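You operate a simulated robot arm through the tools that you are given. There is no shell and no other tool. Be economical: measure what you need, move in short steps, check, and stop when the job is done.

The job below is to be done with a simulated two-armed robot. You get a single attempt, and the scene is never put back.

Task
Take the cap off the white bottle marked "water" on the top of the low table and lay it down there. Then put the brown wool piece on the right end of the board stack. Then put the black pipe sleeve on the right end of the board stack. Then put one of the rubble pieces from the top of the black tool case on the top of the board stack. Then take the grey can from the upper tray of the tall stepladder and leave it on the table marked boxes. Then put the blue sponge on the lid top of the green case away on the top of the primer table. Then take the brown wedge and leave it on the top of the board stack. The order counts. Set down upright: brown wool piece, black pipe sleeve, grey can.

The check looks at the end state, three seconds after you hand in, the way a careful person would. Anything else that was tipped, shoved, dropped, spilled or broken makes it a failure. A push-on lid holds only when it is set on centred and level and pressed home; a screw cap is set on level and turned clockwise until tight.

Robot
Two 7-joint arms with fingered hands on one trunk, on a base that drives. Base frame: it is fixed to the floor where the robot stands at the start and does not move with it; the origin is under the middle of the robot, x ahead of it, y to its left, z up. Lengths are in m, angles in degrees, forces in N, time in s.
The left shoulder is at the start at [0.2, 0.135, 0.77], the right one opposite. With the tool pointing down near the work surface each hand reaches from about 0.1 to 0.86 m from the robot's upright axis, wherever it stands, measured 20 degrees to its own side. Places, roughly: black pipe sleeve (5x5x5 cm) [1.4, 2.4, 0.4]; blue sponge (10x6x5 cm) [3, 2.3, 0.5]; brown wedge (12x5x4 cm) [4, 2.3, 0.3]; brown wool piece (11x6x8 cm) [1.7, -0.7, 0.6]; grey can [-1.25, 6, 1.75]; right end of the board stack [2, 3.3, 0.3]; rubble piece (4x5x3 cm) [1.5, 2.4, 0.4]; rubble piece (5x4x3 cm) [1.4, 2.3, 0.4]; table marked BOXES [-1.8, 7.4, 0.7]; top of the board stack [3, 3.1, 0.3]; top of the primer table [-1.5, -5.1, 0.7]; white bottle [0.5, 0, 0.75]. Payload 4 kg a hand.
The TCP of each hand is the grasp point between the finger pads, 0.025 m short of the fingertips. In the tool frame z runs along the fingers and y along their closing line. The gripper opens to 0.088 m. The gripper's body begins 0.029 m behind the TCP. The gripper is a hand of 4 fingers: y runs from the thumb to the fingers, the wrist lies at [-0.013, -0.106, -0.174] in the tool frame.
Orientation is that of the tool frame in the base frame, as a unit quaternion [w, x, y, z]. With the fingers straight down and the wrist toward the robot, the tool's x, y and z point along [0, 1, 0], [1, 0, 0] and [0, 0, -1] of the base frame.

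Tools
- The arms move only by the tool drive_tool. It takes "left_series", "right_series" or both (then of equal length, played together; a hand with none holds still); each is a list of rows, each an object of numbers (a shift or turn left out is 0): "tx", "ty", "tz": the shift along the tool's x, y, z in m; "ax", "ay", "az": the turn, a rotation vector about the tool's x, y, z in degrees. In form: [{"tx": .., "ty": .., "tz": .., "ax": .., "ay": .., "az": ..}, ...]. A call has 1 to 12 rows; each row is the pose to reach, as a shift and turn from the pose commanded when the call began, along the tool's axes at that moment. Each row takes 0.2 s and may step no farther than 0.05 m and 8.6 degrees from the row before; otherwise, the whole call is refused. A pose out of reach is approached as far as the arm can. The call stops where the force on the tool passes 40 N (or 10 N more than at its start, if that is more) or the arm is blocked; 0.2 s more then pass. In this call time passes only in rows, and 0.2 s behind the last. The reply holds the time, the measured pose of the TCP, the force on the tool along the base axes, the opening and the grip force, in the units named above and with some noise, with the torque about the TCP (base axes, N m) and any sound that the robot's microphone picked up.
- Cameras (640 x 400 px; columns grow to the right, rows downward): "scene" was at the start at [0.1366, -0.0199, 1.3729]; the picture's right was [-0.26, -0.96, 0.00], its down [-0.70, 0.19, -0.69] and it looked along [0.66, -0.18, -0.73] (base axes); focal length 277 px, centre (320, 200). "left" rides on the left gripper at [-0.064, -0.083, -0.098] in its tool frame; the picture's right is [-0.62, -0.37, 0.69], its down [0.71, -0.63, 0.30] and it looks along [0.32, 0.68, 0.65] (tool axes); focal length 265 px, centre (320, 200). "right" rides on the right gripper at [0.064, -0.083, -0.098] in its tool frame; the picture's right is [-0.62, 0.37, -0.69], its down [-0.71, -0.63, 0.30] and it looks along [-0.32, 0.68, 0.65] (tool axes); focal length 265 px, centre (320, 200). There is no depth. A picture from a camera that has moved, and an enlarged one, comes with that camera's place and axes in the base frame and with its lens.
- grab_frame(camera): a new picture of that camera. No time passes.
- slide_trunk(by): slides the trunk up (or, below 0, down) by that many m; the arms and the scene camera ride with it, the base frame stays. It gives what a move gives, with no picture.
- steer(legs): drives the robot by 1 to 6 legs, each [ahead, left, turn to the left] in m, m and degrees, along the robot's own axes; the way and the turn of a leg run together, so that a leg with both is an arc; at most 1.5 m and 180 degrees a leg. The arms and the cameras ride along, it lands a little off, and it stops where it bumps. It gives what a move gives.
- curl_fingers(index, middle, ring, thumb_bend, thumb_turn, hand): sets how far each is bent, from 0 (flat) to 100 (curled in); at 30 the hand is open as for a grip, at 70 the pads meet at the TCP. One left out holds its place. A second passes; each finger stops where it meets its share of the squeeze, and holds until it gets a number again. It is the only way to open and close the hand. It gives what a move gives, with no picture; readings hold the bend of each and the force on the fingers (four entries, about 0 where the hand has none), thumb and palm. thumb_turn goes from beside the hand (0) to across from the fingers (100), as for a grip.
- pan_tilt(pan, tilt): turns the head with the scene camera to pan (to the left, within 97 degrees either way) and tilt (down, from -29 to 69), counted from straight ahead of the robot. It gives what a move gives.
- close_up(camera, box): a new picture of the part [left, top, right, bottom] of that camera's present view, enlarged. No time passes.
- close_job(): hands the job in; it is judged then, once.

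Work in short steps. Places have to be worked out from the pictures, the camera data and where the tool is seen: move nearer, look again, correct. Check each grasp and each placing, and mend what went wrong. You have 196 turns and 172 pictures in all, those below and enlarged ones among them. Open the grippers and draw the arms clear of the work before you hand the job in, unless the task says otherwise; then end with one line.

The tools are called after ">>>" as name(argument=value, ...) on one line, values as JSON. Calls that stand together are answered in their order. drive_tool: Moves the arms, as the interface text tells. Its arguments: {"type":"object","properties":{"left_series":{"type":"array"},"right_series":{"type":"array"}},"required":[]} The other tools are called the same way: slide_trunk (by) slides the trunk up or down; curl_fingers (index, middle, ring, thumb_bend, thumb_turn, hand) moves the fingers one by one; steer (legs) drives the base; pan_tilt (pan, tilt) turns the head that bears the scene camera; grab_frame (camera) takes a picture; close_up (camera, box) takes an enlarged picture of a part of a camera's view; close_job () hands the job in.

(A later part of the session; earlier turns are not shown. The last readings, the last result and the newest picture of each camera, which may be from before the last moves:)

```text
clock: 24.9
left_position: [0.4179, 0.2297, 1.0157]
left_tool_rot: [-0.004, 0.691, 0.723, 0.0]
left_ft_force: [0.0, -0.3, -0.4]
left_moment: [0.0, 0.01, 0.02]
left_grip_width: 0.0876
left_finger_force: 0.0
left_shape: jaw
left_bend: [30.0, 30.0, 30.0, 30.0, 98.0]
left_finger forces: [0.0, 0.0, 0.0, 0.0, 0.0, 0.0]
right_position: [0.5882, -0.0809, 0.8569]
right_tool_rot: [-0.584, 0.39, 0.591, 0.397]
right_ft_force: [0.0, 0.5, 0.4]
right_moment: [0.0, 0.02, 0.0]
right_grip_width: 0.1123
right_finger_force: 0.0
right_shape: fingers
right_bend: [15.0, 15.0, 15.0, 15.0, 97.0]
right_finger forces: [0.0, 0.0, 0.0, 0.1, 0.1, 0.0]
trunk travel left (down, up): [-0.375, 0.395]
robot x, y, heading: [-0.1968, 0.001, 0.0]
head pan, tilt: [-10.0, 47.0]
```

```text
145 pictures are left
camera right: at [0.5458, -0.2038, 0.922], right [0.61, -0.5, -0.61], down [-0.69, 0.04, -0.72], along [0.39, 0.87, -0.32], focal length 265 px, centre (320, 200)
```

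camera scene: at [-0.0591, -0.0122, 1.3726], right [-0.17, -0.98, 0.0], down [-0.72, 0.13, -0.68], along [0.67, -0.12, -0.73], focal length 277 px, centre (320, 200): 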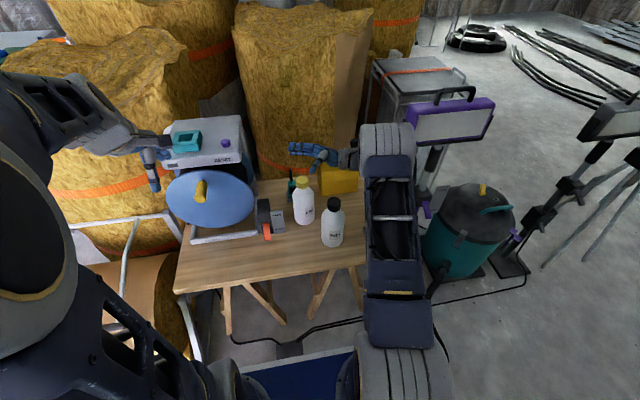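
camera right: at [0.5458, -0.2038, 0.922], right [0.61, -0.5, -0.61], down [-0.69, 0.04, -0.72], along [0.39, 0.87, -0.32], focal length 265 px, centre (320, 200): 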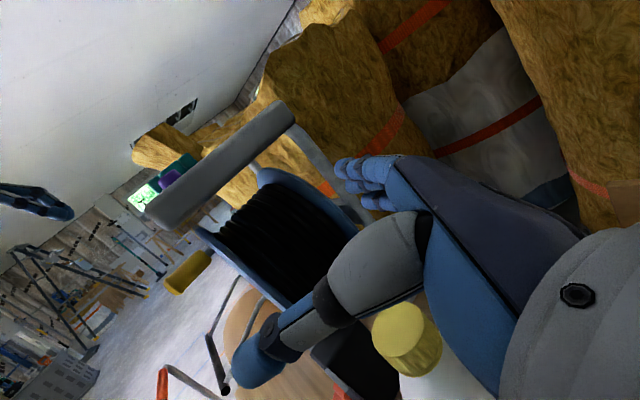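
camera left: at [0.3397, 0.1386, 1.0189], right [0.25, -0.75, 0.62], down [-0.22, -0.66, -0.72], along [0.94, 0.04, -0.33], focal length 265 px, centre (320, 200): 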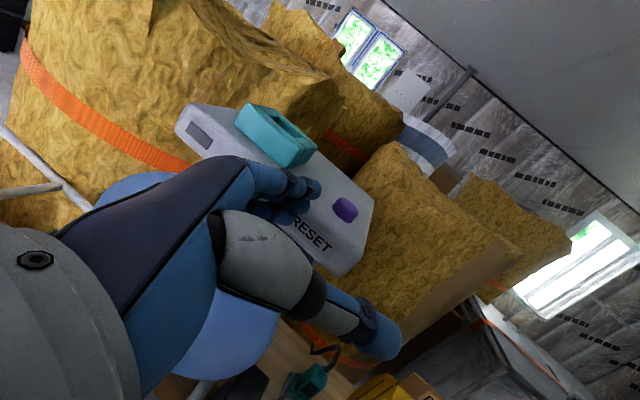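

The cap lies near (0.588, -0.074), inside the open hand. I lower slowly around the body to z of about 0.70.

>>> drive_tool(right_series=[{"tx": -0.03, "tz": -0.003}, {"tx": -0.06, "tz": -0.003}, {"tx": -0.09, "tz": -0.003}, {"tx": -0.115, "tz": -0.003}, {"tx": -0.14, "tz": -0.003}, {"tx": -0.16, "tz": -0.003}])

>>> grab_frame(camera="scene")

>>> grab_frame(camera="right")

```text
clock: 26.2
left_position: [0.416, 0.2297, 1.0149]
left_tool_rot: [-0.003, 0.692, 0.722, -0.002]
left_ft_force: [0.2, 0.7, 0.0]
left_moment: [0.02, 0.01, -0.01]
left_grip_width: 0.0881
left_finger_force: 0.0
left_shape: jaw
left_bend: [30.0, 30.0, 30.0, 30.0, 98.0]
left_finger forces: [0.0, 0.0, 0.0, 0.1, 0.0, 0.0]
right_position: [0.5917, -0.0837, 0.6984]
right_tool_rot: [-0.584, 0.39, 0.591, 0.397]
right_ft_force: [-0.2, -0.9, -0.8]
right_moment: [0.01, 0.01, 0.02]
right_grip_width: 0.1125
right_finger_force: 0.0
right_shape: fingers
right_bend: [15.0, 15.0, 15.0, 15.0, 97.0]
right_finger forces: [0.0, 0.0, 0.1, 0.0, 0.0, 0.1]
trunk travel left (down, up): [-0.375, 0.395]
robot x, y, heading: [-0.199, 0.0004, 0.1]
head pan, tilt: [-10.0, 47.0]
```

```text
144 pictures are left
camera scene: at [-0.0591, -0.0121, 1.3726], right [-0.17, -0.98, 0.0], down [-0.72, 0.13, -0.68], along [0.67, -0.12, -0.73], focal length 277 px, centre (320, 200)
```

scene: 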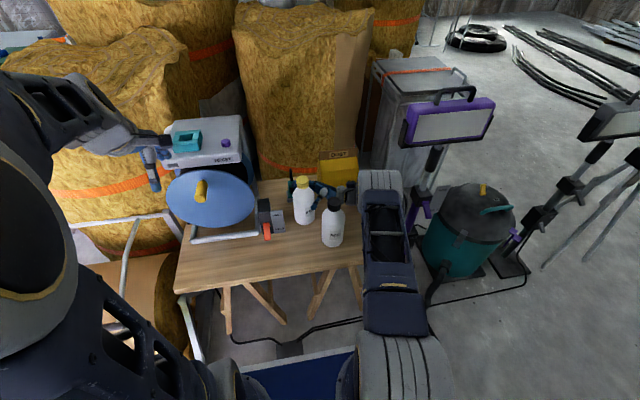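

```text
143 pictures are left
camera right: at [0.5493, -0.2055, 0.762], right [0.61, -0.5, -0.61], down [-0.69, 0.04, -0.72], along [0.39, 0.87, -0.32], focal length 265 px, centre (320, 200)
```

right: 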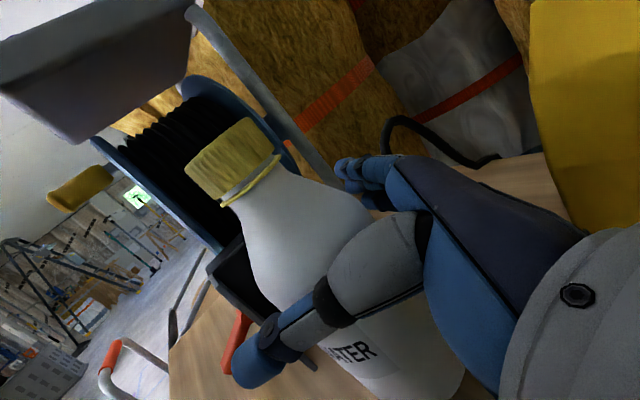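

The bottle body is between the fingers, and the cap has a collar, so it is a screw cap. I close the right hand on the body.

>>> curl_fingers(hand="right", index=46, middle=46, ring=46, thumb_bend=46)

>>> grab_frame(camera="right")

>>> close_up(camera="scene", box=[240, 140, 400, 260])

```text
clock: 27.2
left_position: [0.4176, 0.2293, 1.0151]
left_tool_rot: [-0.003, 0.692, 0.722, -0.002]
left_ft_force: [0.0, -0.4, 0.8]
left_moment: [0.01, 0.01, 0.0]
left_grip_width: 0.0879
left_finger_force: 0.1
left_shape: jaw
left_bend: [30.0, 30.0, 30.0, 30.0, 98.0]
left_finger forces: [0.0, 0.0, 0.0, 0.1, 0.0, 0.1]
right_position: [0.5917, -0.0823, 0.6989]
right_tool_rot: [-0.584, 0.39, 0.59, 0.397]
right_ft_force: [2.0, 1.4, 0.6]
right_moment: [0.08, -0.08, -0.07]
right_grip_width: 0.0702
right_finger_force: 11.8
right_shape: fingers
right_bend: [38.0, 43.0, 42.0, 38.0, 97.0]
right_finger forces: [6.2, 2.8, 2.7, 0.0, 11.2, 0.1]
trunk travel left (down, up): [-0.375, 0.395]
robot x, y, heading: [-0.198, -0.0007, 0.1]
head pan, tilt: [-10.0, 47.0]
```

```text
142 pictures are left
camera right: at [0.5493, -0.2055, 0.762], right [0.61, -0.5, -0.61], down [-0.69, 0.04, -0.72], along [0.39, 0.87, -0.32], focal length 265 px, centre (320, 200)
```

right: 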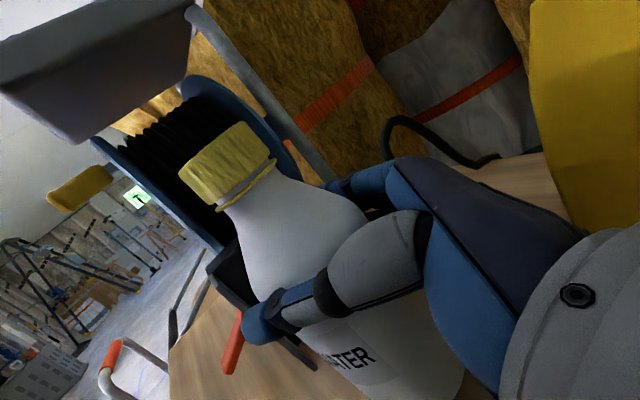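

```text
3.33 times, centred on (320, 200) of scene
camera zoom: at [-0.059, -0.0121, 1.3725], right [-0.17, -0.98, 0.0], down [-0.72, 0.13, -0.68], along [0.67, -0.12, -0.73], focal length 923 px, centre (320, 200)
```

zoom: 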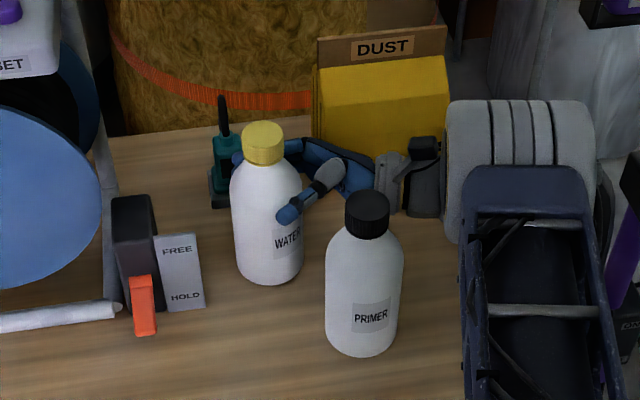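

The right hand holds the body firmly. I bring the left hand over the cap, pre-turned clockwise so it has room to unscrew.

>>> drive_tool(left_series=[{"tx": -0.034, "ty": 0.008, "az": 6}, {"tx": -0.068, "ty": 0.02, "az": 12}, {"tx": -0.103, "ty": 0.035, "az": 18}, {"tx": -0.137, "ty": 0.05, "az": 24}, {"tx": -0.171, "ty": 0.07, "az": 30}, {"tx": -0.205, "ty": 0.09, "az": 36}, {"tx": -0.24, "ty": 0.11, "az": 42}, {"tx": -0.274, "ty": 0.13, "az": 48, "tz": 0.02}, {"tx": -0.308, "ty": 0.156, "az": 52, "tz": 0.04}, {"tx": -0.308, "ty": 0.156, "az": 52, "tz": 0.08}, {"tx": -0.308, "ty": 0.156, "az": 52, "tz": 0.115}])

>>> grab_frame(camera="left")

>>> grab_frame(camera="right")

```text
clock: 29.6
left_position: [0.5844, -0.0707, 0.8979]
left_tool_rot: [-0.003, 0.938, 0.346, -0.003]
left_ft_force: [-0.2, -0.2, -0.1]
left_moment: [0.0, 0.04, -0.01]
left_grip_width: 0.0881
left_finger_force: 0.1
left_shape: jaw
left_bend: [30.0, 30.0, 30.0, 30.0, 98.0]
left_finger forces: [0.0, 0.0, 0.0, 0.0, 0.0, 0.0]
right_position: [0.5909, -0.082, 0.6972]
right_tool_rot: [-0.584, 0.39, 0.591, 0.398]
right_ft_force: [0.4, -0.6, 0.2]
right_moment: [0.05, -0.14, -0.01]
right_grip_width: 0.0705
right_finger_force: 11.1
right_shape: fingers
right_bend: [38.0, 43.0, 42.0, 38.0, 97.0]
right_finger forces: [6.1, 2.7, 2.7, 0.0, 11.3, 0.0]
trunk travel left (down, up): [-0.375, 0.395]
robot x, y, heading: [-0.1976, 0.0041, -0.3]
head pan, tilt: [-10.0, 47.0]
```

```text
140 pictures are left
camera left: at [0.4823, -0.0485, 0.9983], right [-0.71, -0.12, -0.69], down [0.13, 0.94, -0.3], along [0.69, -0.31, -0.66], focal length 265 px, centre (320, 200)
```

left: 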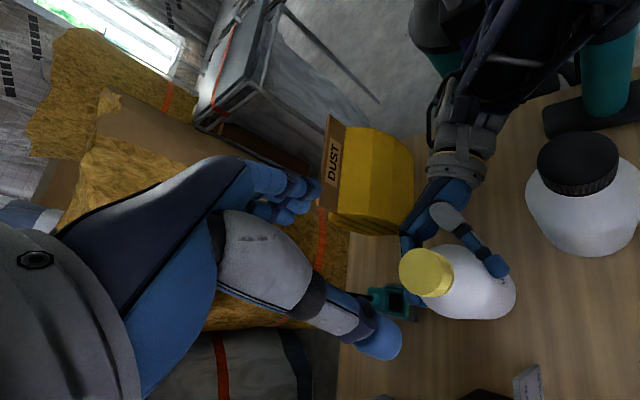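

```text
139 pictures are left
camera right: at [0.5493, -0.2055, 0.762], right [0.61, -0.5, -0.61], down [-0.69, 0.04, -0.72], along [0.39, 0.87, -0.32], focal length 265 px, centre (320, 200)
```

right: 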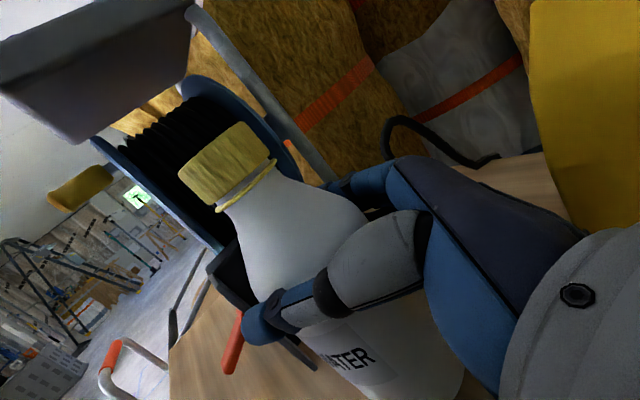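

The left camera puts the cap at about (0.580, -0.071). I correct for that and lower over it.

>>> drive_tool(left_series=[{"tx": -0.003, "ty": -0.003, "tz": 0.03}, {"tx": -0.003, "ty": -0.003, "tz": 0.06}, {"tx": -0.003, "ty": -0.003, "tz": 0.085}, {"tx": -0.003, "ty": -0.003, "tz": 0.105}, {"tx": -0.003, "ty": -0.003, "tz": 0.12}])

>>> grab_frame(camera="left")

>>> grab_frame(camera="right")

```text
clock: 30.9
left_position: [0.5818, -0.0698, 0.7787]
left_tool_rot: [-0.003, 0.938, 0.346, -0.002]
left_ft_force: [0.0, 0.5, 0.3]
left_moment: [0.01, 0.02, 0.03]
left_grip_width: 0.0878
left_finger_force: 0.1
left_shape: jaw
left_bend: [30.0, 30.0, 30.0, 30.0, 98.0]
left_finger forces: [0.1, 0.0, 0.1, 0.1, 0.0, 0.0]
right_position: [0.5916, -0.0821, 0.6977]
right_tool_rot: [-0.585, 0.39, 0.59, 0.397]
right_ft_force: [-0.2, -0.6, 0.0]
right_moment: [0.08, -0.07, -0.05]
right_grip_width: 0.0704
right_finger_force: 11.4
right_shape: fingers
right_bend: [38.0, 43.0, 42.0, 38.0, 97.0]
right_finger forces: [5.9, 2.6, 2.5, 0.0, 11.6, 0.0]
trunk travel left (down, up): [-0.375, 0.395]
robot x, y, heading: [-0.196, 0.0024, 0.1]
head pan, tilt: [-10.0, 47.0]
```

```text
138 pictures are left
camera left: at [0.4782, -0.0479, 0.8789], right [-0.71, -0.12, -0.69], down [0.13, 0.94, -0.3], along [0.69, -0.31, -0.66], focal length 265 px, centre (320, 200)
```

left: 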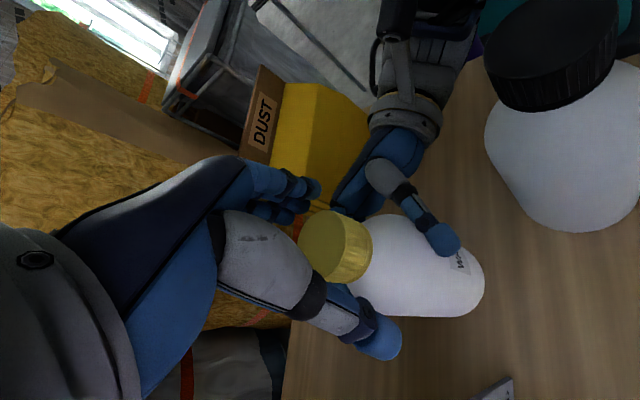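

```text
137 pictures are left
camera right: at [0.5493, -0.2055, 0.762], right [0.61, -0.5, -0.61], down [-0.69, 0.04, -0.72], along [0.39, 0.87, -0.32], focal length 265 px, centre (320, 200)
```

right: 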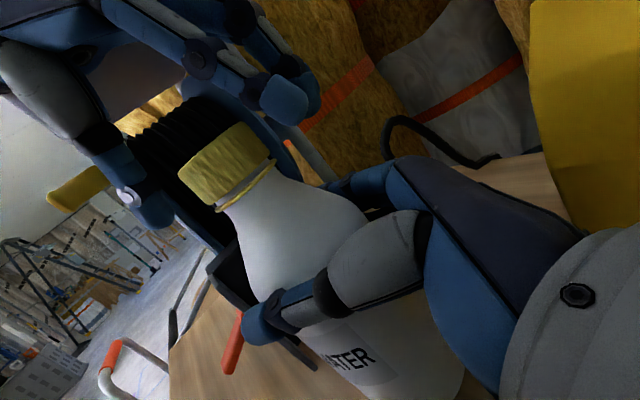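

The cap is straddled by the left fingers. I close them firmly.

>>> curl_fingers(hand="left", index=64, middle=64, ring=64, thumb_bend=64)

>>> drive_tool(left_series=[{"az": -8}, {"az": -16}, {"az": -24}, {"az": -32}, {"az": -40}])

>>> grab_frame(camera="right")

```text
clock: 31.9
left_position: [0.5804, -0.0703, 0.7799]
left_tool_rot: [-0.002, 0.938, 0.346, -0.003]
left_ft_force: [6.1, -6.5, 0.2]
left_moment: [-0.15, -0.2, -0.04]
left_grip_width: 0.0295
left_finger_force: 8.9
left_shape: fingers
left_bend: [55.0, 56.0, 63.0, 57.0, 97.0]
left_finger forces: [6.3, 6.7, 0.4, 0.0, 4.9, 0.0]
right_position: [0.5909, -0.0831, 0.6984]
right_tool_rot: [-0.586, 0.388, 0.591, 0.397]
right_ft_force: [-6.2, 7.2, 3.2]
right_moment: [0.13, -0.15, -0.07]
right_grip_width: 0.0697
right_finger_force: 11.3
right_shape: fingers
right_bend: [39.0, 43.0, 43.0, 38.0, 97.0]
right_finger forces: [5.5, 2.5, 2.5, 0.0, 12.0, 0.0]
trunk travel left (down, up): [-0.375, 0.395]
robot x, y, heading: [-0.1941, 0.0003, -0.1]
head pan, tilt: [-10.0, 47.0]
```

```text
clock: 33.0
left_position: [0.5817, -0.0702, 0.7808]
left_tool_rot: [-0.003, 0.763, 0.646, -0.001]
left_ft_force: [5.1, -5.0, 1.1]
left_moment: [-0.11, -0.2, -0.12]
left_grip_width: 0.0291
left_finger_force: 8.1
left_shape: fingers
left_bend: [55.0, 56.0, 63.0, 57.0, 97.0]
left_finger forces: [6.4, 5.1, 0.3, 0.0, 4.9, 0.0]
right_position: [0.5901, -0.0834, 0.6978]
right_tool_rot: [-0.585, 0.388, 0.591, 0.397]
right_ft_force: [-4.3, 7.1, 3.5]
right_moment: [0.16, -0.17, 0.02]
right_grip_width: 0.0681
right_finger_force: 10.2
right_shape: fingers
right_bend: [40.0, 43.0, 43.0, 38.0, 97.0]
right_finger forces: [4.7, 2.5, 2.7, 0.0, 10.2, 0.0]
trunk travel left (down, up): [-0.375, 0.395]
robot x, y, heading: [-0.1943, 0.0031, 0.1]
head pan, tilt: [-10.0, 47.0]
```

```text
136 pictures are left
camera right: at [0.5493, -0.2051, 0.7621], right [0.61, -0.5, -0.61], down [-0.69, 0.04, -0.72], along [0.39, 0.87, -0.32], focal length 265 px, centre (320, 200)
```

right: 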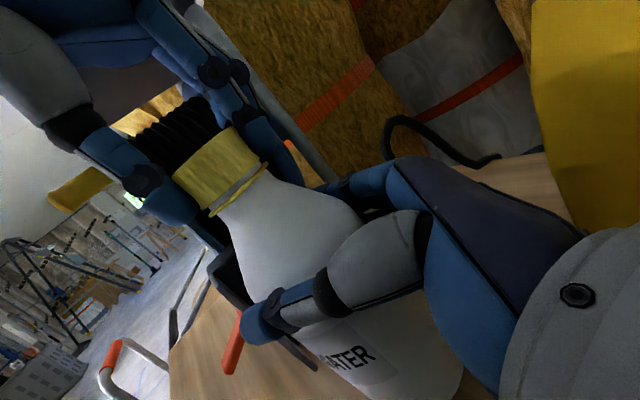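

The label stayed put, so the bottle holds while the cap or the fingers turn. I continue another 48°.

>>> drive_tool(left_series=[{"az": -8}, {"az": -16}, {"az": -24}, {"az": -32}, {"az": -40}, {"az": -48}, {"az": -56}])

>>> close_up(camera="right", box=[120, 80, 360, 230])

```text
clock: 34.6
left_position: [0.581, -0.0708, 0.7804]
left_tool_rot: [-0.003, 0.37, 0.929, 0.002]
left_ft_force: [8.4, -2.0, 7.1]
left_moment: [0.03, -0.23, -0.08]
left_grip_width: 0.0297
left_finger_force: 8.5
left_shape: fingers
left_bend: [55.0, 57.0, 64.0, 57.0, 96.0]
left_finger forces: [6.6, 4.5, 0.0, 0.0, 6.3, 0.0]
right_position: [0.5914, -0.0836, 0.6978]
right_tool_rot: [-0.584, 0.39, 0.591, 0.397]
right_ft_force: [-5.7, 1.7, 3.8]
right_moment: [0.16, -0.16, 0.06]
right_grip_width: 0.0682
right_finger_force: 10.4
right_shape: fingers
right_bend: [41.0, 44.0, 43.0, 38.0, 97.0]
right_finger forces: [4.0, 1.9, 2.4, 0.0, 11.8, 0.0]
trunk travel left (down, up): [-0.375, 0.395]
robot x, y, heading: [-0.197, 0.0016, 0.0]
head pan, tilt: [-10.0, 47.0]
```

```text
2.67 times, centred on (240, 155) of right
camera zoom: at [0.5491, -0.2057, 0.7622], right [0.61, -0.5, -0.61], down [-0.69, 0.04, -0.72], along [0.39, 0.87, -0.32], focal length 708 px, centre (533, 320)
```

zoom: 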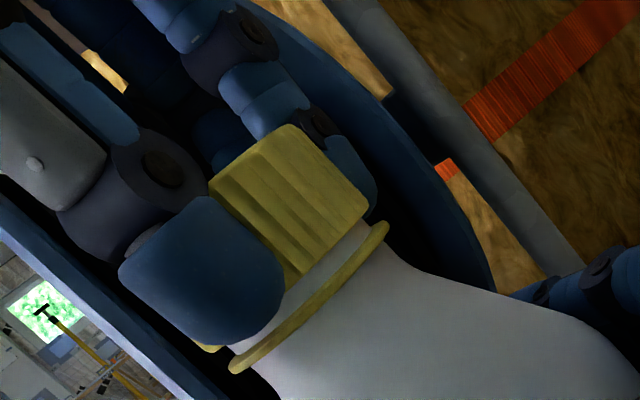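

The cap has clearly risen off its ring, so it is unscrewing. I turn a further 32° with a small rise.

>>> drive_tool(left_series=[{"az": -8, "tz": -0.0005}, {"az": -16, "tz": -0.001}, {"az": -24, "tz": -0.0015}, {"az": -32, "tz": -0.002}])

>>> close_up(camera="right", box=[120, 80, 360, 230])

```text
clock: 35.6
left_position: [0.5814, -0.0699, 0.782]
left_tool_rot: [-0.002, 0.099, 0.995, 0.002]
left_ft_force: [5.8, 2.5, -1.2]
left_moment: [0.06, -0.16, -0.12]
left_grip_width: 0.0296
left_finger_force: 7.5
left_shape: fingers
left_bend: [56.0, 58.0, 64.0, 57.0, 97.0]
left_finger forces: [6.1, 4.6, 0.0, 0.0, 5.4, 0.0]
right_position: [0.5907, -0.0825, 0.6957]
right_tool_rot: [-0.586, 0.39, 0.59, 0.396]
right_ft_force: [-4.2, -3.4, 4.4]
right_moment: [0.2, -0.14, 0.21]
right_grip_width: 0.0683
right_finger_force: 9.5
right_shape: fingers
right_bend: [42.0, 44.0, 43.0, 37.0, 96.0]
right_finger forces: [3.2, 1.6, 2.4, 0.1, 12.6, 0.0]
trunk travel left (down, up): [-0.375, 0.395]
robot x, y, heading: [-0.1964, 0.0002, 0.2]
head pan, tilt: [-10.0, 47.0]
```

```text
2.67 times, centred on (240, 155) of right
camera zoom: at [0.5488, -0.2063, 0.7609], right [0.61, -0.5, -0.61], down [-0.69, 0.04, -0.72], along [0.39, 0.87, -0.32], focal length 708 px, centre (533, 320)
```

zoom: 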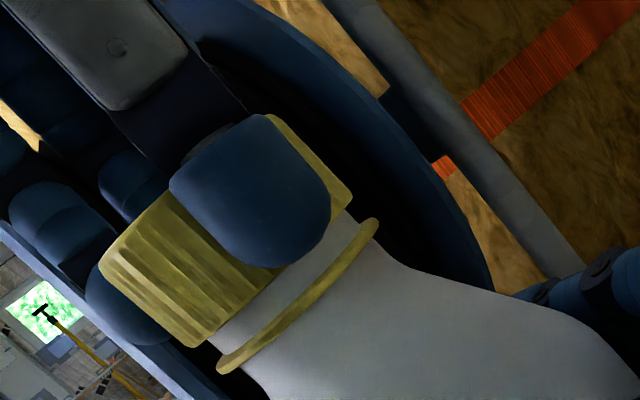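

The gap keeps growing, so the cap needs another bite. I open the left hand, wind it back 102°, and regrip.

>>> curl_fingers(hand="left", index=34, middle=34, ring=34, thumb_bend=34)

>>> drive_tool(left_series=[{"az": 8.5}, {"az": 17}, {"az": 25.5}, {"az": 34}, {"az": 42.5}, {"az": 51}, {"az": 59.5}, {"az": 68}, {"az": 76.5}, {"az": 85}, {"az": 93.5}, {"az": 102}])

>>> curl_fingers(hand="left", index=64, middle=64, ring=64, thumb_bend=64)

>>> close_up(camera="right", box=[120, 80, 360, 230])

```text
clock: 36.6
left_position: [0.5814, -0.0707, 0.7819]
left_tool_rot: [-0.002, 0.099, 0.995, 0.001]
left_ft_force: [-0.4, -0.5, 0.6]
left_moment: [-0.01, 0.03, -0.01]
left_grip_width: 0.076
left_finger_force: 0.1
left_shape: fingers
left_bend: [34.0, 34.0, 34.0, 34.0, 97.0]
left_finger forces: [0.0, 0.1, 0.0, 0.0, 0.1, 0.1]
right_position: [0.5917, -0.0827, 0.6966]
right_tool_rot: [-0.585, 0.39, 0.591, 0.396]
right_ft_force: [0.8, 0.0, 0.3]
right_moment: [0.01, 0.01, 0.01]
right_grip_width: 0.0686
right_finger_force: 9.6
right_shape: fingers
right_bend: [40.0, 43.0, 43.0, 38.0, 96.0]
right_finger forces: [4.6, 2.5, 2.9, 0.0, 9.5, 0.0]
trunk travel left (down, up): [-0.375, 0.395]
robot x, y, heading: [-0.1952, 0.0006, 0.0]
head pan, tilt: [-10.0, 47.0]
```

```text
clock: 39.2
left_position: [0.5811, -0.0725, 0.7822]
left_tool_rot: [-0.003, 0.837, 0.547, -0.001]
left_ft_force: [0.6, -0.8, 0.0]
left_moment: [0.02, -0.04, 0.01]
left_grip_width: 0.076
left_finger_force: 0.1
left_shape: fingers
left_bend: [34.0, 34.0, 34.0, 34.0, 97.0]
left_finger forces: [0.0, 0.1, 0.0, 0.0, 0.1, 0.1]
right_position: [0.5918, -0.0813, 0.6977]
right_tool_rot: [-0.584, 0.389, 0.592, 0.397]
right_ft_force: [1.3, 0.3, 0.2]
right_moment: [0.06, -0.01, -0.05]
right_grip_width: 0.0686
right_finger_force: 9.6
right_shape: fingers
right_bend: [40.0, 43.0, 42.0, 38.0, 97.0]
right_finger forces: [4.8, 2.7, 3.0, 0.1, 9.1, 0.0]
trunk travel left (down, up): [-0.375, 0.395]
robot x, y, heading: [-0.1967, 0.001, 0.0]
head pan, tilt: [-10.0, 47.0]
```

```text
clock: 40.2
left_position: [0.5798, -0.0711, 0.7817]
left_tool_rot: [-0.003, 0.836, 0.549, -0.001]
left_ft_force: [3.3, -0.1, 0.8]
left_moment: [-0.02, -0.09, -0.01]
left_grip_width: 0.0304
left_finger_force: 7.9
left_shape: fingers
left_bend: [56.0, 58.0, 64.0, 55.0, 97.0]
left_finger forces: [4.4, 5.0, 0.0, 0.1, 6.4, 0.0]
right_position: [0.5923, -0.0835, 0.6965]
right_tool_rot: [-0.584, 0.389, 0.591, 0.397]
right_ft_force: [-2.8, 1.1, 0.6]
right_moment: [0.06, -0.03, 0.01]
right_grip_width: 0.0683
right_finger_force: 9.5
right_shape: fingers
right_bend: [41.0, 43.0, 42.0, 38.0, 97.0]
right_finger forces: [3.9, 2.2, 2.6, 0.0, 10.3, 0.0]
trunk travel left (down, up): [-0.375, 0.395]
robot x, y, heading: [-0.1959, -0.0011, -0.1]
head pan, tilt: [-10.0, 47.0]
```

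```text
2.67 times, centred on (240, 155) of right
camera zoom: at [0.5493, -0.2054, 0.7619], right [0.61, -0.5, -0.61], down [-0.69, 0.04, -0.72], along [0.39, 0.87, -0.32], focal length 708 px, centre (533, 320)
```

zoom: 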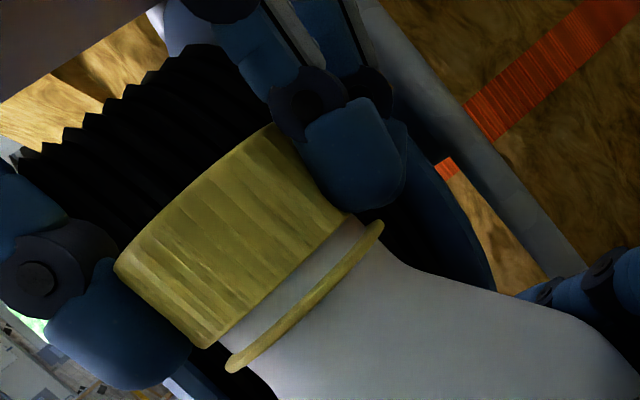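

I turn another 96° with a slight rise of about 3 mm.

>>> drive_tool(left_series=[{"az": -8}, {"az": -16}, {"az": -24, "tz": -0.0005}, {"az": -32, "tz": -0.001}, {"az": -40, "tz": -0.001}, {"az": -48, "tz": -0.0015}, {"az": -56, "tz": -0.0015}, {"az": -64, "tz": -0.002}, {"az": -72, "tz": -0.0025}, {"az": -80, "tz": -0.003}, {"az": -88, "tz": -0.003}, {"az": -96, "tz": -0.003}])

>>> close_up(camera="right", box=[120, 80, 360, 230])

```text
clock: 42.9
left_position: [0.5805, -0.0702, 0.7838]
left_tool_rot: [-0.003, 0.151, 0.989, 0.002]
left_ft_force: [4.7, 3.6, -2.1]
left_moment: [0.06, -0.11, -0.1]
left_grip_width: 0.0299
left_finger_force: 8.0
left_shape: fingers
left_bend: [56.0, 58.0, 64.0, 56.0, 98.0]
left_finger forces: [6.0, 4.6, 0.3, 0.1, 5.0, 0.1]
right_position: [0.5926, -0.0837, 0.6978]
right_tool_rot: [-0.585, 0.389, 0.591, 0.396]
right_ft_force: [-4.4, -5.3, 1.2]
right_moment: [0.15, -0.13, 0.24]
right_grip_width: 0.0686
right_finger_force: 9.9
right_shape: fingers
right_bend: [42.0, 44.0, 44.0, 37.0, 97.0]
right_finger forces: [2.6, 1.5, 2.4, 0.0, 13.1, 0.0]
trunk travel left (down, up): [-0.375, 0.395]
robot x, y, heading: [-0.1991, -0.004, 0.1]
head pan, tilt: [-10.0, 47.0]
```

```text
2.67 times, centred on (240, 155) of right
camera zoom: at [0.5493, -0.2059, 0.762], right [0.61, -0.5, -0.61], down [-0.69, 0.04, -0.72], along [0.39, 0.87, -0.32], focal length 708 px, centre (533, 320)
```

zoom: 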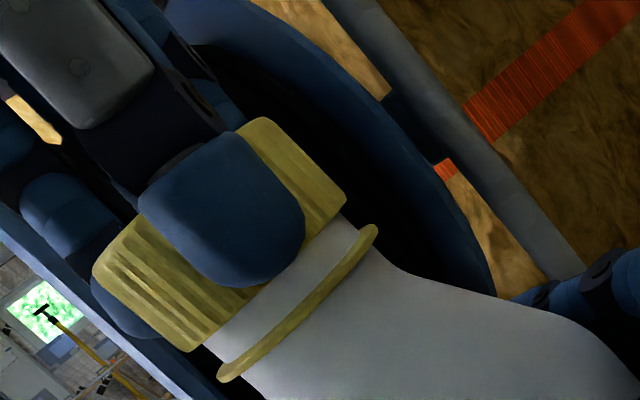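

The gap has grown again. I try a gentle 8 mm lift to see whether the cap comes free.

>>> drive_tool(left_series=[{"tz": -0.002}, {"tz": -0.004}, {"tz": -0.006}, {"tz": -0.008}])

>>> close_up(camera="right", box=[120, 80, 360, 230])

```text
clock: 43.9
left_position: [0.5809, -0.0702, 0.791]
left_tool_rot: [-0.004, 0.152, 0.988, 0.001]
left_ft_force: [3.2, 2.3, -12.2]
left_moment: [0.06, -0.04, -0.01]
left_grip_width: 0.0297
left_finger_force: 7.1
left_shape: fingers
left_bend: [56.0, 58.0, 64.0, 56.0, 96.0]
left_finger forces: [4.5, 3.9, 0.0, 0.0, 6.0, 0.0]
right_position: [0.5919, -0.0829, 0.6984]
right_tool_rot: [-0.584, 0.39, 0.591, 0.397]
right_ft_force: [-3.0, -1.6, 8.8]
right_moment: [0.2, -0.09, 0.08]
right_grip_width: 0.0685
right_finger_force: 9.5
right_shape: fingers
right_bend: [42.0, 44.0, 43.0, 37.0, 96.0]
right_finger forces: [3.4, 1.9, 2.7, 0.0, 10.7, 0.0]
trunk travel left (down, up): [-0.375, 0.395]
robot x, y, heading: [-0.2009, -0.0024, 0.1]
head pan, tilt: [-10.0, 47.0]
```

```text
2.67 times, centred on (240, 155) of right
camera zoom: at [0.5496, -0.2054, 0.7623], right [0.61, -0.5, -0.61], down [-0.69, 0.04, -0.72], along [0.39, 0.87, -0.32], focal length 708 px, centre (533, 320)
```

zoom: 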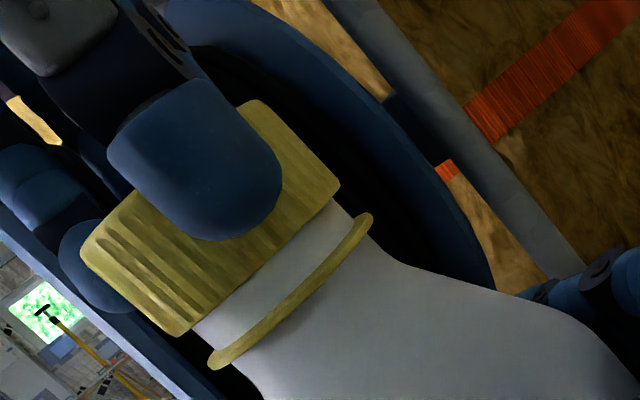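

It is still threaded. I lower it back and take another full bite.

>>> drive_tool(left_series=[{"tz": 0.003}, {"tz": 0.007}])

>>> curl_fingers(hand="left", index=34, middle=34, ring=34, thumb_bend=34)

>>> drive_tool(left_series=[{"az": 8.5}, {"az": 17}, {"az": 25.5}, {"az": 34}, {"az": 42.5}, {"az": 51}, {"az": 59.5}, {"az": 68}, {"az": 76.5}, {"az": 85}, {"az": 93.5}, {"az": 102}])

>>> curl_fingers(hand="left", index=64, middle=64, ring=64, thumb_bend=64)

>>> drive_tool(left_series=[{"az": -8.5}, {"az": -17}, {"az": -25.5, "tz": -0.0005}, {"az": -34, "tz": -0.001}, {"az": -42.5, "tz": -0.001}, {"az": -51, "tz": -0.0015}, {"az": -59.5, "tz": -0.0015}, {"az": -68, "tz": -0.002}, {"az": -76.5, "tz": -0.0025}, {"az": -85, "tz": -0.003}, {"az": -93.5, "tz": -0.003}, {"az": -102, "tz": -0.003}])

>>> close_up(camera="right", box=[120, 80, 360, 230])

```text
clock: 44.5
left_position: [0.5815, -0.0692, 0.787]
left_tool_rot: [-0.002, 0.151, 0.988, 0.002]
left_ft_force: [1.3, 1.7, -2.1]
left_moment: [0.1, -0.02, 0.01]
left_grip_width: 0.0294
left_finger_force: 8.4
left_shape: fingers
left_bend: [56.0, 59.0, 64.0, 56.0, 96.0]
left_finger forces: [4.6, 4.8, 0.0, 0.0, 6.4, 0.0]
right_position: [0.5917, -0.0833, 0.6976]
right_tool_rot: [-0.585, 0.39, 0.59, 0.397]
right_ft_force: [-1.1, -0.3, -0.6]
right_moment: [0.05, -0.03, 0.03]
right_grip_width: 0.0683
right_finger_force: 9.4
right_shape: fingers
right_bend: [42.0, 44.0, 43.0, 37.0, 96.0]
right_finger forces: [3.8, 2.1, 3.0, 0.0, 10.5, 0.0]
trunk travel left (down, up): [-0.375, 0.395]
robot x, y, heading: [-0.1979, 0.0014, -0.1]
head pan, tilt: [-10.0, 47.0]
```

```text
clock: 45.5
left_position: [0.5803, -0.0702, 0.7849]
left_tool_rot: [-0.004, 0.152, 0.988, 0.001]
left_ft_force: [0.2, 0.5, 0.6]
left_moment: [0.0, -0.03, -0.01]
left_grip_width: 0.0759
left_finger_force: 0.0
left_shape: fingers
left_bend: [34.0, 34.0, 34.0, 34.0, 97.0]
left_finger forces: [0.0, 0.0, 0.0, 0.0, 0.0, 0.0]
right_position: [0.5921, -0.0832, 0.6973]
right_tool_rot: [-0.585, 0.39, 0.59, 0.397]
right_ft_force: [-0.1, -0.7, -3.9]
right_moment: [-0.08, 0.0, 0.0]
right_grip_width: 0.0682
right_finger_force: 9.4
right_shape: fingers
right_bend: [41.0, 44.0, 43.0, 38.0, 97.0]
right_finger forces: [4.4, 2.4, 2.9, 0.1, 9.8, 0.0]
trunk travel left (down, up): [-0.375, 0.395]
robot x, y, heading: [-0.1935, 0.0008, 0.1]
head pan, tilt: [-10.0, 47.0]
```

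```text
clock: 48.0
left_position: [0.5801, -0.0715, 0.7854]
left_tool_rot: [-0.003, 0.865, 0.502, -0.001]
left_ft_force: [0.4, 0.4, 0.0]
left_moment: [0.04, 0.01, -0.04]
left_grip_width: 0.0761
left_finger_force: 0.0
left_shape: fingers
left_bend: [34.0, 34.0, 34.0, 34.0, 97.0]
left_finger forces: [0.0, 0.0, 0.0, 0.1, 0.1, 0.0]
right_position: [0.5913, -0.0836, 0.6981]
right_tool_rot: [-0.584, 0.39, 0.591, 0.397]
right_ft_force: [0.0, 0.4, -3.0]
right_moment: [-0.02, -0.01, -0.01]
right_grip_width: 0.0684
right_finger_force: 10.2
right_shape: fingers
right_bend: [41.0, 44.0, 42.0, 38.0, 97.0]
right_finger forces: [4.3, 2.5, 3.1, 0.0, 9.7, 0.0]
trunk travel left (down, up): [-0.375, 0.395]
robot x, y, heading: [-0.1945, -0.001, 0.0]
head pan, tilt: [-10.0, 47.0]
```

```text
clock: 49.0
left_position: [0.581, -0.0717, 0.7851]
left_tool_rot: [-0.003, 0.864, 0.503, -0.001]
left_ft_force: [2.0, 0.2, 0.5]
left_moment: [-0.05, -0.11, 0.01]
left_grip_width: 0.0312
left_finger_force: 7.8
left_shape: fingers
left_bend: [56.0, 59.0, 64.0, 55.0, 97.0]
left_finger forces: [4.2, 4.5, 0.0, 0.0, 7.2, 0.0]
right_position: [0.5925, -0.0839, 0.6978]
right_tool_rot: [-0.585, 0.39, 0.59, 0.396]
right_ft_force: [-1.3, 0.7, -4.2]
right_moment: [-0.01, -0.02, 0.02]
right_grip_width: 0.0682
right_finger_force: 9.1
right_shape: fingers
right_bend: [41.0, 44.0, 42.0, 38.0, 97.0]
right_finger forces: [3.8, 2.2, 2.8, 0.0, 10.2, 0.0]
trunk travel left (down, up): [-0.375, 0.395]
robot x, y, heading: [-0.1987, 0.0042, 0.1]
head pan, tilt: [-10.0, 47.0]
```

```text
clock: 51.6
left_position: [0.5793, -0.0702, 0.7884]
left_tool_rot: [-0.003, 0.15, 0.989, 0.001]
left_ft_force: [2.1, 2.5, -2.1]
left_moment: [0.1, -0.04, -0.15]
left_grip_width: 0.0305
left_finger_force: 7.8
left_shape: fingers
left_bend: [57.0, 58.0, 64.0, 56.0, 98.0]
left_finger forces: [5.4, 4.4, 0.1, 0.0, 5.4, 0.0]
right_position: [0.5926, -0.0838, 0.6974]
right_tool_rot: [-0.585, 0.389, 0.591, 0.397]
right_ft_force: [-1.8, -3.3, -0.2]
right_moment: [0.12, -0.13, 0.24]
right_grip_width: 0.0685
right_finger_force: 9.9
right_shape: fingers
right_bend: [42.0, 44.0, 43.0, 37.0, 97.0]
right_finger forces: [3.3, 2.0, 3.0, 0.1, 11.8, 0.1]
trunk travel left (down, up): [-0.375, 0.395]
robot x, y, heading: [-0.1971, -0.0005, 0.0]
head pan, tilt: [-10.0, 47.0]
```

```text
2.67 times, centred on (240, 155) of right
camera zoom: at [0.5494, -0.2057, 0.7621], right [0.61, -0.5, -0.61], down [-0.69, 0.04, -0.72], along [0.39, 0.87, -0.32], focal length 708 px, centre (533, 320)
```

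zoom: 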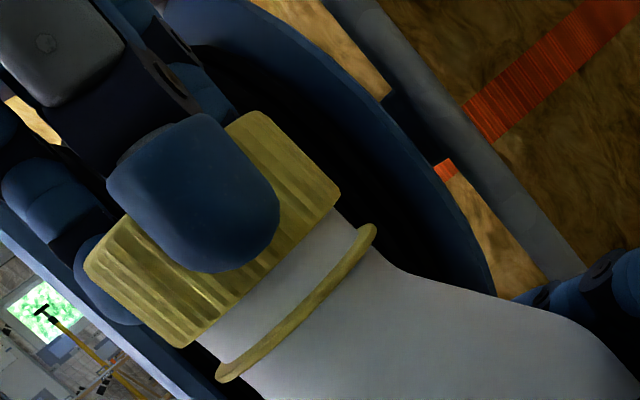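

The gap has widened again. I take one more bite and follow it with a small lift test.

>>> curl_fingers(hand="left", index=34, middle=34, ring=34, thumb_bend=34)

>>> drive_tool(left_series=[{"az": 8.5}, {"az": 17}, {"az": 25.5}, {"az": 34}, {"az": 42.5}, {"az": 51}, {"az": 59.5}, {"az": 68}, {"az": 76.5}, {"az": 85}, {"az": 93.5}, {"az": 102}])

>>> curl_fingers(hand="left", index=64, middle=64, ring=64, thumb_bend=64)

>>> drive_tool(left_series=[{"az": -8.5}, {"az": -17}, {"az": -25.5, "tz": -0.0005}, {"az": -34, "tz": -0.001}, {"az": -42.5, "tz": -0.001}, {"az": -51, "tz": -0.0015}, {"az": -59.5, "tz": -0.0015}, {"az": -68, "tz": -0.002}, {"az": -76.5, "tz": -0.0025}, {"az": -85, "tz": -0.003}, {"az": -93.5, "tz": -0.003}, {"az": -102, "tz": -0.003}])

>>> drive_tool(left_series=[{"tz": -0.002}, {"tz": -0.004}, {"tz": -0.006}])

>>> close_up(camera="right", box=[120, 80, 360, 230])

```text
clock: 52.6
left_position: [0.5804, -0.0706, 0.7886]
left_tool_rot: [-0.003, 0.151, 0.988, 0.002]
left_ft_force: [0.4, 0.4, -0.3]
left_moment: [0.01, -0.01, 0.01]
left_grip_width: 0.0761
left_finger_force: 0.1
left_shape: fingers
left_bend: [34.0, 34.0, 34.0, 34.0, 98.0]
left_finger forces: [0.0, 0.0, 0.0, 0.0, 0.0, 0.0]
right_position: [0.5912, -0.0833, 0.6971]
right_tool_rot: [-0.584, 0.39, 0.591, 0.397]
right_ft_force: [0.7, 0.4, -1.8]
right_moment: [0.03, -0.01, -0.02]
right_grip_width: 0.0682
right_finger_force: 9.7
right_shape: fingers
right_bend: [41.0, 44.0, 42.0, 38.0, 97.0]
right_finger forces: [4.4, 2.6, 3.2, 0.1, 9.1, 0.1]
trunk travel left (down, up): [-0.375, 0.395]
robot x, y, heading: [-0.1988, -0.0021, -0.1]
head pan, tilt: [-10.0, 47.0]
```

```text
clock: 55.2
left_position: [0.5809, -0.072, 0.7882]
left_tool_rot: [-0.002, 0.865, 0.502, -0.001]
left_ft_force: [-0.4, 0.3, 0.0]
left_moment: [0.02, 0.02, -0.03]
left_grip_width: 0.0757
left_finger_force: 0.0
left_shape: fingers
left_bend: [34.0, 34.0, 34.0, 34.0, 98.0]
left_finger forces: [0.0, 0.1, 0.0, 0.0, 0.0, 0.0]
right_position: [0.5916, -0.0844, 0.6978]
right_tool_rot: [-0.584, 0.389, 0.59, 0.398]
right_ft_force: [-0.1, -0.6, -2.7]
right_moment: [-0.01, -0.01, -0.04]
right_grip_width: 0.0686
right_finger_force: 9.6
right_shape: fingers
right_bend: [41.0, 44.0, 42.0, 38.0, 97.0]
right_finger forces: [4.4, 2.4, 3.1, 0.0, 9.2, 0.0]
trunk travel left (down, up): [-0.375, 0.395]
robot x, y, heading: [-0.198, 0.0, 0.1]
head pan, tilt: [-10.0, 47.0]
```

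```text
clock: 56.2
left_position: [0.5809, -0.071, 0.7887]
left_tool_rot: [-0.003, 0.864, 0.504, -0.002]
left_ft_force: [1.8, 0.8, 0.1]
left_moment: [-0.01, -0.08, 0.01]
left_grip_width: 0.0308
left_finger_force: 7.2
left_shape: fingers
left_bend: [57.0, 59.0, 64.0, 55.0, 97.0]
left_finger forces: [4.4, 4.3, 0.1, 0.1, 7.1, 0.0]
right_position: [0.5908, -0.0821, 0.6971]
right_tool_rot: [-0.585, 0.39, 0.59, 0.397]
right_ft_force: [-1.5, 0.3, -3.0]
right_moment: [-0.02, -0.01, 0.0]
right_grip_width: 0.0684
right_finger_force: 9.3
right_shape: fingers
right_bend: [41.0, 44.0, 42.0, 38.0, 97.0]
right_finger forces: [3.7, 2.3, 2.6, 0.0, 10.3, 0.0]
trunk travel left (down, up): [-0.375, 0.395]
robot x, y, heading: [-0.1967, 0.0008, -0.2]
head pan, tilt: [-10.0, 47.0]
```

```text
clock: 58.9
left_position: [0.579, -0.0707, 0.7917]
left_tool_rot: [-0.004, 0.151, 0.989, 0.002]
left_ft_force: [2.0, 3.5, -0.8]
left_moment: [0.11, -0.07, -0.05]
left_grip_width: 0.0304
left_finger_force: 8.6
left_shape: fingers
left_bend: [56.0, 59.0, 64.0, 56.0, 97.0]
left_finger forces: [5.4, 4.6, 0.0, 0.1, 6.2, 0.0]
right_position: [0.592, -0.0821, 0.6974]
right_tool_rot: [-0.584, 0.39, 0.591, 0.397]
right_ft_force: [-1.1, -3.9, -1.0]
right_moment: [0.06, -0.08, 0.14]
right_grip_width: 0.0685
right_finger_force: 9.7
right_shape: fingers
right_bend: [42.0, 44.0, 43.0, 37.0, 97.0]
right_finger forces: [3.3, 2.0, 2.9, 0.1, 11.8, 0.1]
trunk travel left (down, up): [-0.375, 0.395]
robot x, y, heading: [-0.1969, -0.0004, -0.2]
head pan, tilt: [-10.0, 47.0]
```

```text
clock: 59.6
left_position: [0.582, -0.0708, 0.7976]
left_tool_rot: [-0.003, 0.152, 0.988, 0.002]
left_ft_force: [1.3, 3.1, -1.4]
left_moment: [0.06, -0.02, 0.0]
left_grip_width: 0.0308
left_finger_force: 7.8
left_shape: fingers
left_bend: [56.0, 59.0, 64.0, 56.0, 97.0]
left_finger forces: [5.0, 3.9, 0.0, 0.0, 6.4, 0.0]
right_position: [0.5919, -0.0823, 0.6982]
right_tool_rot: [-0.585, 0.389, 0.591, 0.397]
right_ft_force: [0.0, -2.4, -0.7]
right_moment: [0.07, -0.05, 0.04]
right_grip_width: 0.0685
right_finger_force: 10.3
right_shape: fingers
right_bend: [41.0, 44.0, 43.0, 37.0, 97.0]
right_finger forces: [4.0, 2.3, 3.3, 0.0, 10.9, 0.0]
trunk travel left (down, up): [-0.375, 0.395]
robot x, y, heading: [-0.1959, -0.0009, -0.1]
head pan, tilt: [-10.0, 47.0]
```

```text
2.67 times, centred on (240, 155) of right
camera zoom: at [0.5494, -0.2055, 0.7619], right [0.61, -0.5, -0.61], down [-0.69, 0.04, -0.72], along [0.39, 0.87, -0.32], focal length 708 px, centre (533, 320)
```

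zoom: 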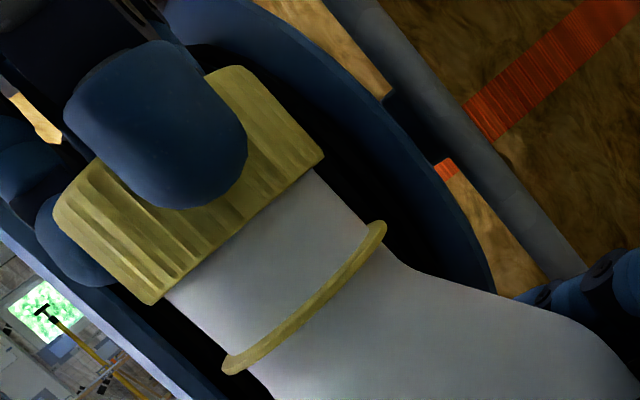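

The cap is free. I lift it well clear, then open the right hand and let the bottle stand.

>>> drive_tool(left_series=[{"tz": -0.03}, {"tz": -0.06}, {"tz": -0.1}, {"tz": -0.14}])

>>> curl_fingers(hand="right", index=15, middle=15, ring=15, thumb_bend=15)

>>> grab_frame(camera="right")

>>> grab_frame(camera="left")

```text
clock: 60.6
left_position: [0.5798, -0.0706, 0.9357]
left_tool_rot: [-0.004, 0.152, 0.988, 0.001]
left_ft_force: [-0.1, 0.8, -0.2]
left_moment: [-0.01, -0.01, -0.03]
left_grip_width: 0.0303
left_finger_force: 7.6
left_shape: fingers
left_bend: [57.0, 59.0, 64.0, 56.0, 96.0]
left_finger forces: [4.2, 3.6, 0.0, 0.0, 7.9, 0.0]
right_position: [0.5922, -0.0822, 0.6974]
right_tool_rot: [-0.584, 0.39, 0.591, 0.397]
right_ft_force: [0.3, 0.2, -3.4]
right_moment: [-0.06, 0.03, -0.02]
right_grip_width: 0.0684
right_finger_force: 9.3
right_shape: fingers
right_bend: [41.0, 44.0, 43.0, 38.0, 97.0]
right_finger forces: [4.3, 2.4, 2.8, 0.0, 9.2, 0.0]
trunk travel left (down, up): [-0.375, 0.395]
robot x, y, heading: [-0.1979, 0.0027, -0.1]
head pan, tilt: [-10.0, 47.0]
```

```text
clock: 61.6
left_position: [0.5802, -0.0702, 0.9355]
left_tool_rot: [-0.003, 0.152, 0.988, 0.002]
left_ft_force: [-0.2, -0.4, -0.2]
left_moment: [0.01, 0.01, 0.0]
left_grip_width: 0.0306
left_finger_force: 7.4
left_shape: fingers
left_bend: [57.0, 59.0, 64.0, 56.0, 96.0]
left_finger forces: [4.2, 3.7, 0.0, 0.1, 7.8, 0.1]
right_position: [0.5912, -0.0833, 0.6983]
right_tool_rot: [-0.584, 0.391, 0.591, 0.397]
right_ft_force: [0.0, -0.3, -0.6]
right_moment: [0.01, 0.02, -0.01]
right_grip_width: 0.1121
right_finger_force: 0.0
right_shape: fingers
right_bend: [15.0, 15.0, 15.0, 15.0, 97.0]
right_finger forces: [0.1, 0.0, 0.0, 0.1, 0.0, 0.0]
trunk travel left (down, up): [-0.375, 0.395]
robot x, y, heading: [-0.1951, 0.0032, -0.3]
head pan, tilt: [-10.0, 47.0]
```

```text
128 pictures are left
camera right: at [0.5493, -0.2055, 0.7619], right [0.61, -0.5, -0.61], down [-0.69, 0.04, -0.72], along [0.39, 0.87, -0.32], focal length 265 px, centre (320, 200)
```

right: 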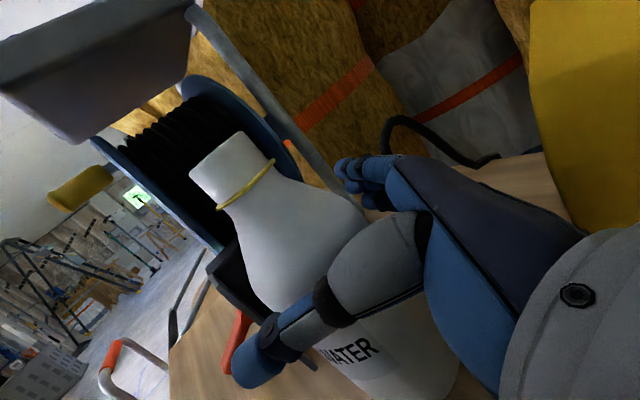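

```text
127 pictures are left
camera left: at [0.6172, -0.1689, 1.0346], right [0.48, -0.54, -0.7], down [-0.87, -0.38, -0.3], along [-0.11, 0.75, -0.65], focal length 265 px, centre (320, 200)
```

left: 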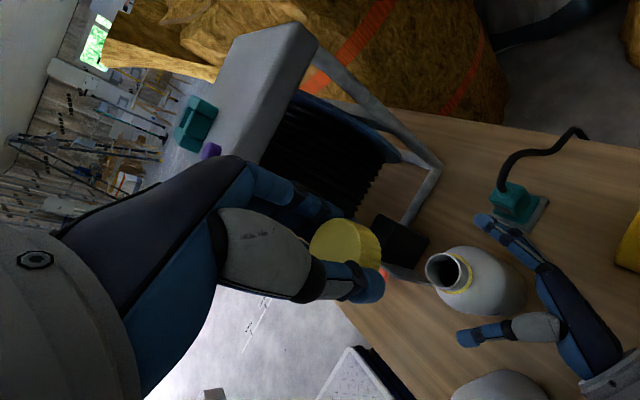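

The cap is off and the bottle stands free. I carry the cap toward the clear front part of the table while the right hand rises straight off the bottle.

>>> drive_tool(left_series=[{"tx": 0.015, "ty": 0.002, "az": 7}, {"tx": 0.03, "ty": 0.005, "az": 14}, {"tx": 0.045, "ty": 0.007, "az": 21}, {"tx": 0.06, "ty": 0.01, "az": 28}, {"tx": 0.075, "ty": 0.012, "az": 35}, {"tx": 0.09, "ty": 0.015, "az": 42}, {"tx": 0.105, "ty": 0.018, "az": 50, "tz": 0.03}, {"tx": 0.11, "ty": 0.018, "az": 58, "tz": 0.07}, {"tx": 0.11, "ty": 0.018, "az": 58, "tz": 0.11}, {"tx": 0.11, "ty": 0.018, "az": 58, "tz": 0.15}, {"tx": 0.11, "ty": 0.018, "az": 58, "tz": 0.19}], right_series=[{}, {}, {}, {}, {"tx": 0.03}, {"tx": 0.06}, {"tx": 0.09}, {"tx": 0.12}, {"tx": 0.16}, {"tx": 0.2}, {"tx": 0.25}])

>>> grab_frame(camera="left")

>>> grab_frame(camera="scene")

```text
clock: 64.0
left_position: [0.4797, -0.0195, 0.7474]
left_tool_rot: [-0.003, 0.613, 0.79, 0.001]
left_ft_force: [0.1, -0.5, 1.0]
left_moment: [0.03, 0.02, -0.06]
left_grip_width: 0.03
left_finger_force: 6.7
left_shape: fingers
left_bend: [57.0, 59.0, 64.0, 56.0, 96.0]
left_finger forces: [4.1, 3.8, 0.0, 0.0, 7.7, 0.0]
right_position: [0.5912, -0.0823, 0.9483]
right_tool_rot: [-0.584, 0.39, 0.59, 0.397]
right_ft_force: [0.3, 0.7, -0.5]
right_moment: [-0.01, 0.02, -0.02]
right_grip_width: 0.1119
right_finger_force: 0.0
right_shape: fingers
right_bend: [15.0, 15.0, 15.0, 15.0, 97.0]
right_finger forces: [0.0, 0.1, 0.0, 0.0, 0.0, 0.0]
trunk travel left (down, up): [-0.375, 0.395]
robot x, y, heading: [-0.1966, 0.0011, 0.1]
head pan, tilt: [-10.0, 47.0]
```

```text
126 pictures are left
camera left: at [0.4152, -0.1023, 0.8462], right [-0.21, -0.69, -0.69], down [-0.79, 0.54, -0.3], along [0.58, 0.49, -0.66], focal length 265 px, centre (320, 200)
```

left: 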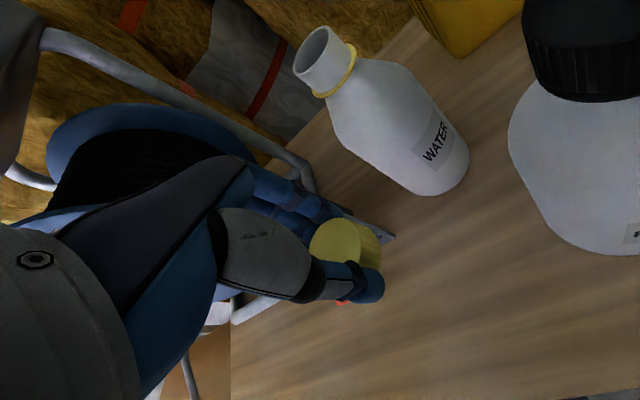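

```text
125 pictures are left
camera scene: at [-0.059, -0.0121, 1.3725], right [-0.17, -0.98, 0.0], down [-0.72, 0.13, -0.68], along [0.67, -0.12, -0.73], focal length 277 px, centre (320, 200)
```

scene: 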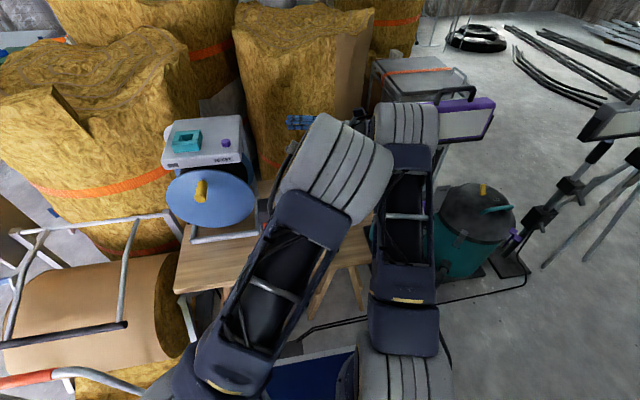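

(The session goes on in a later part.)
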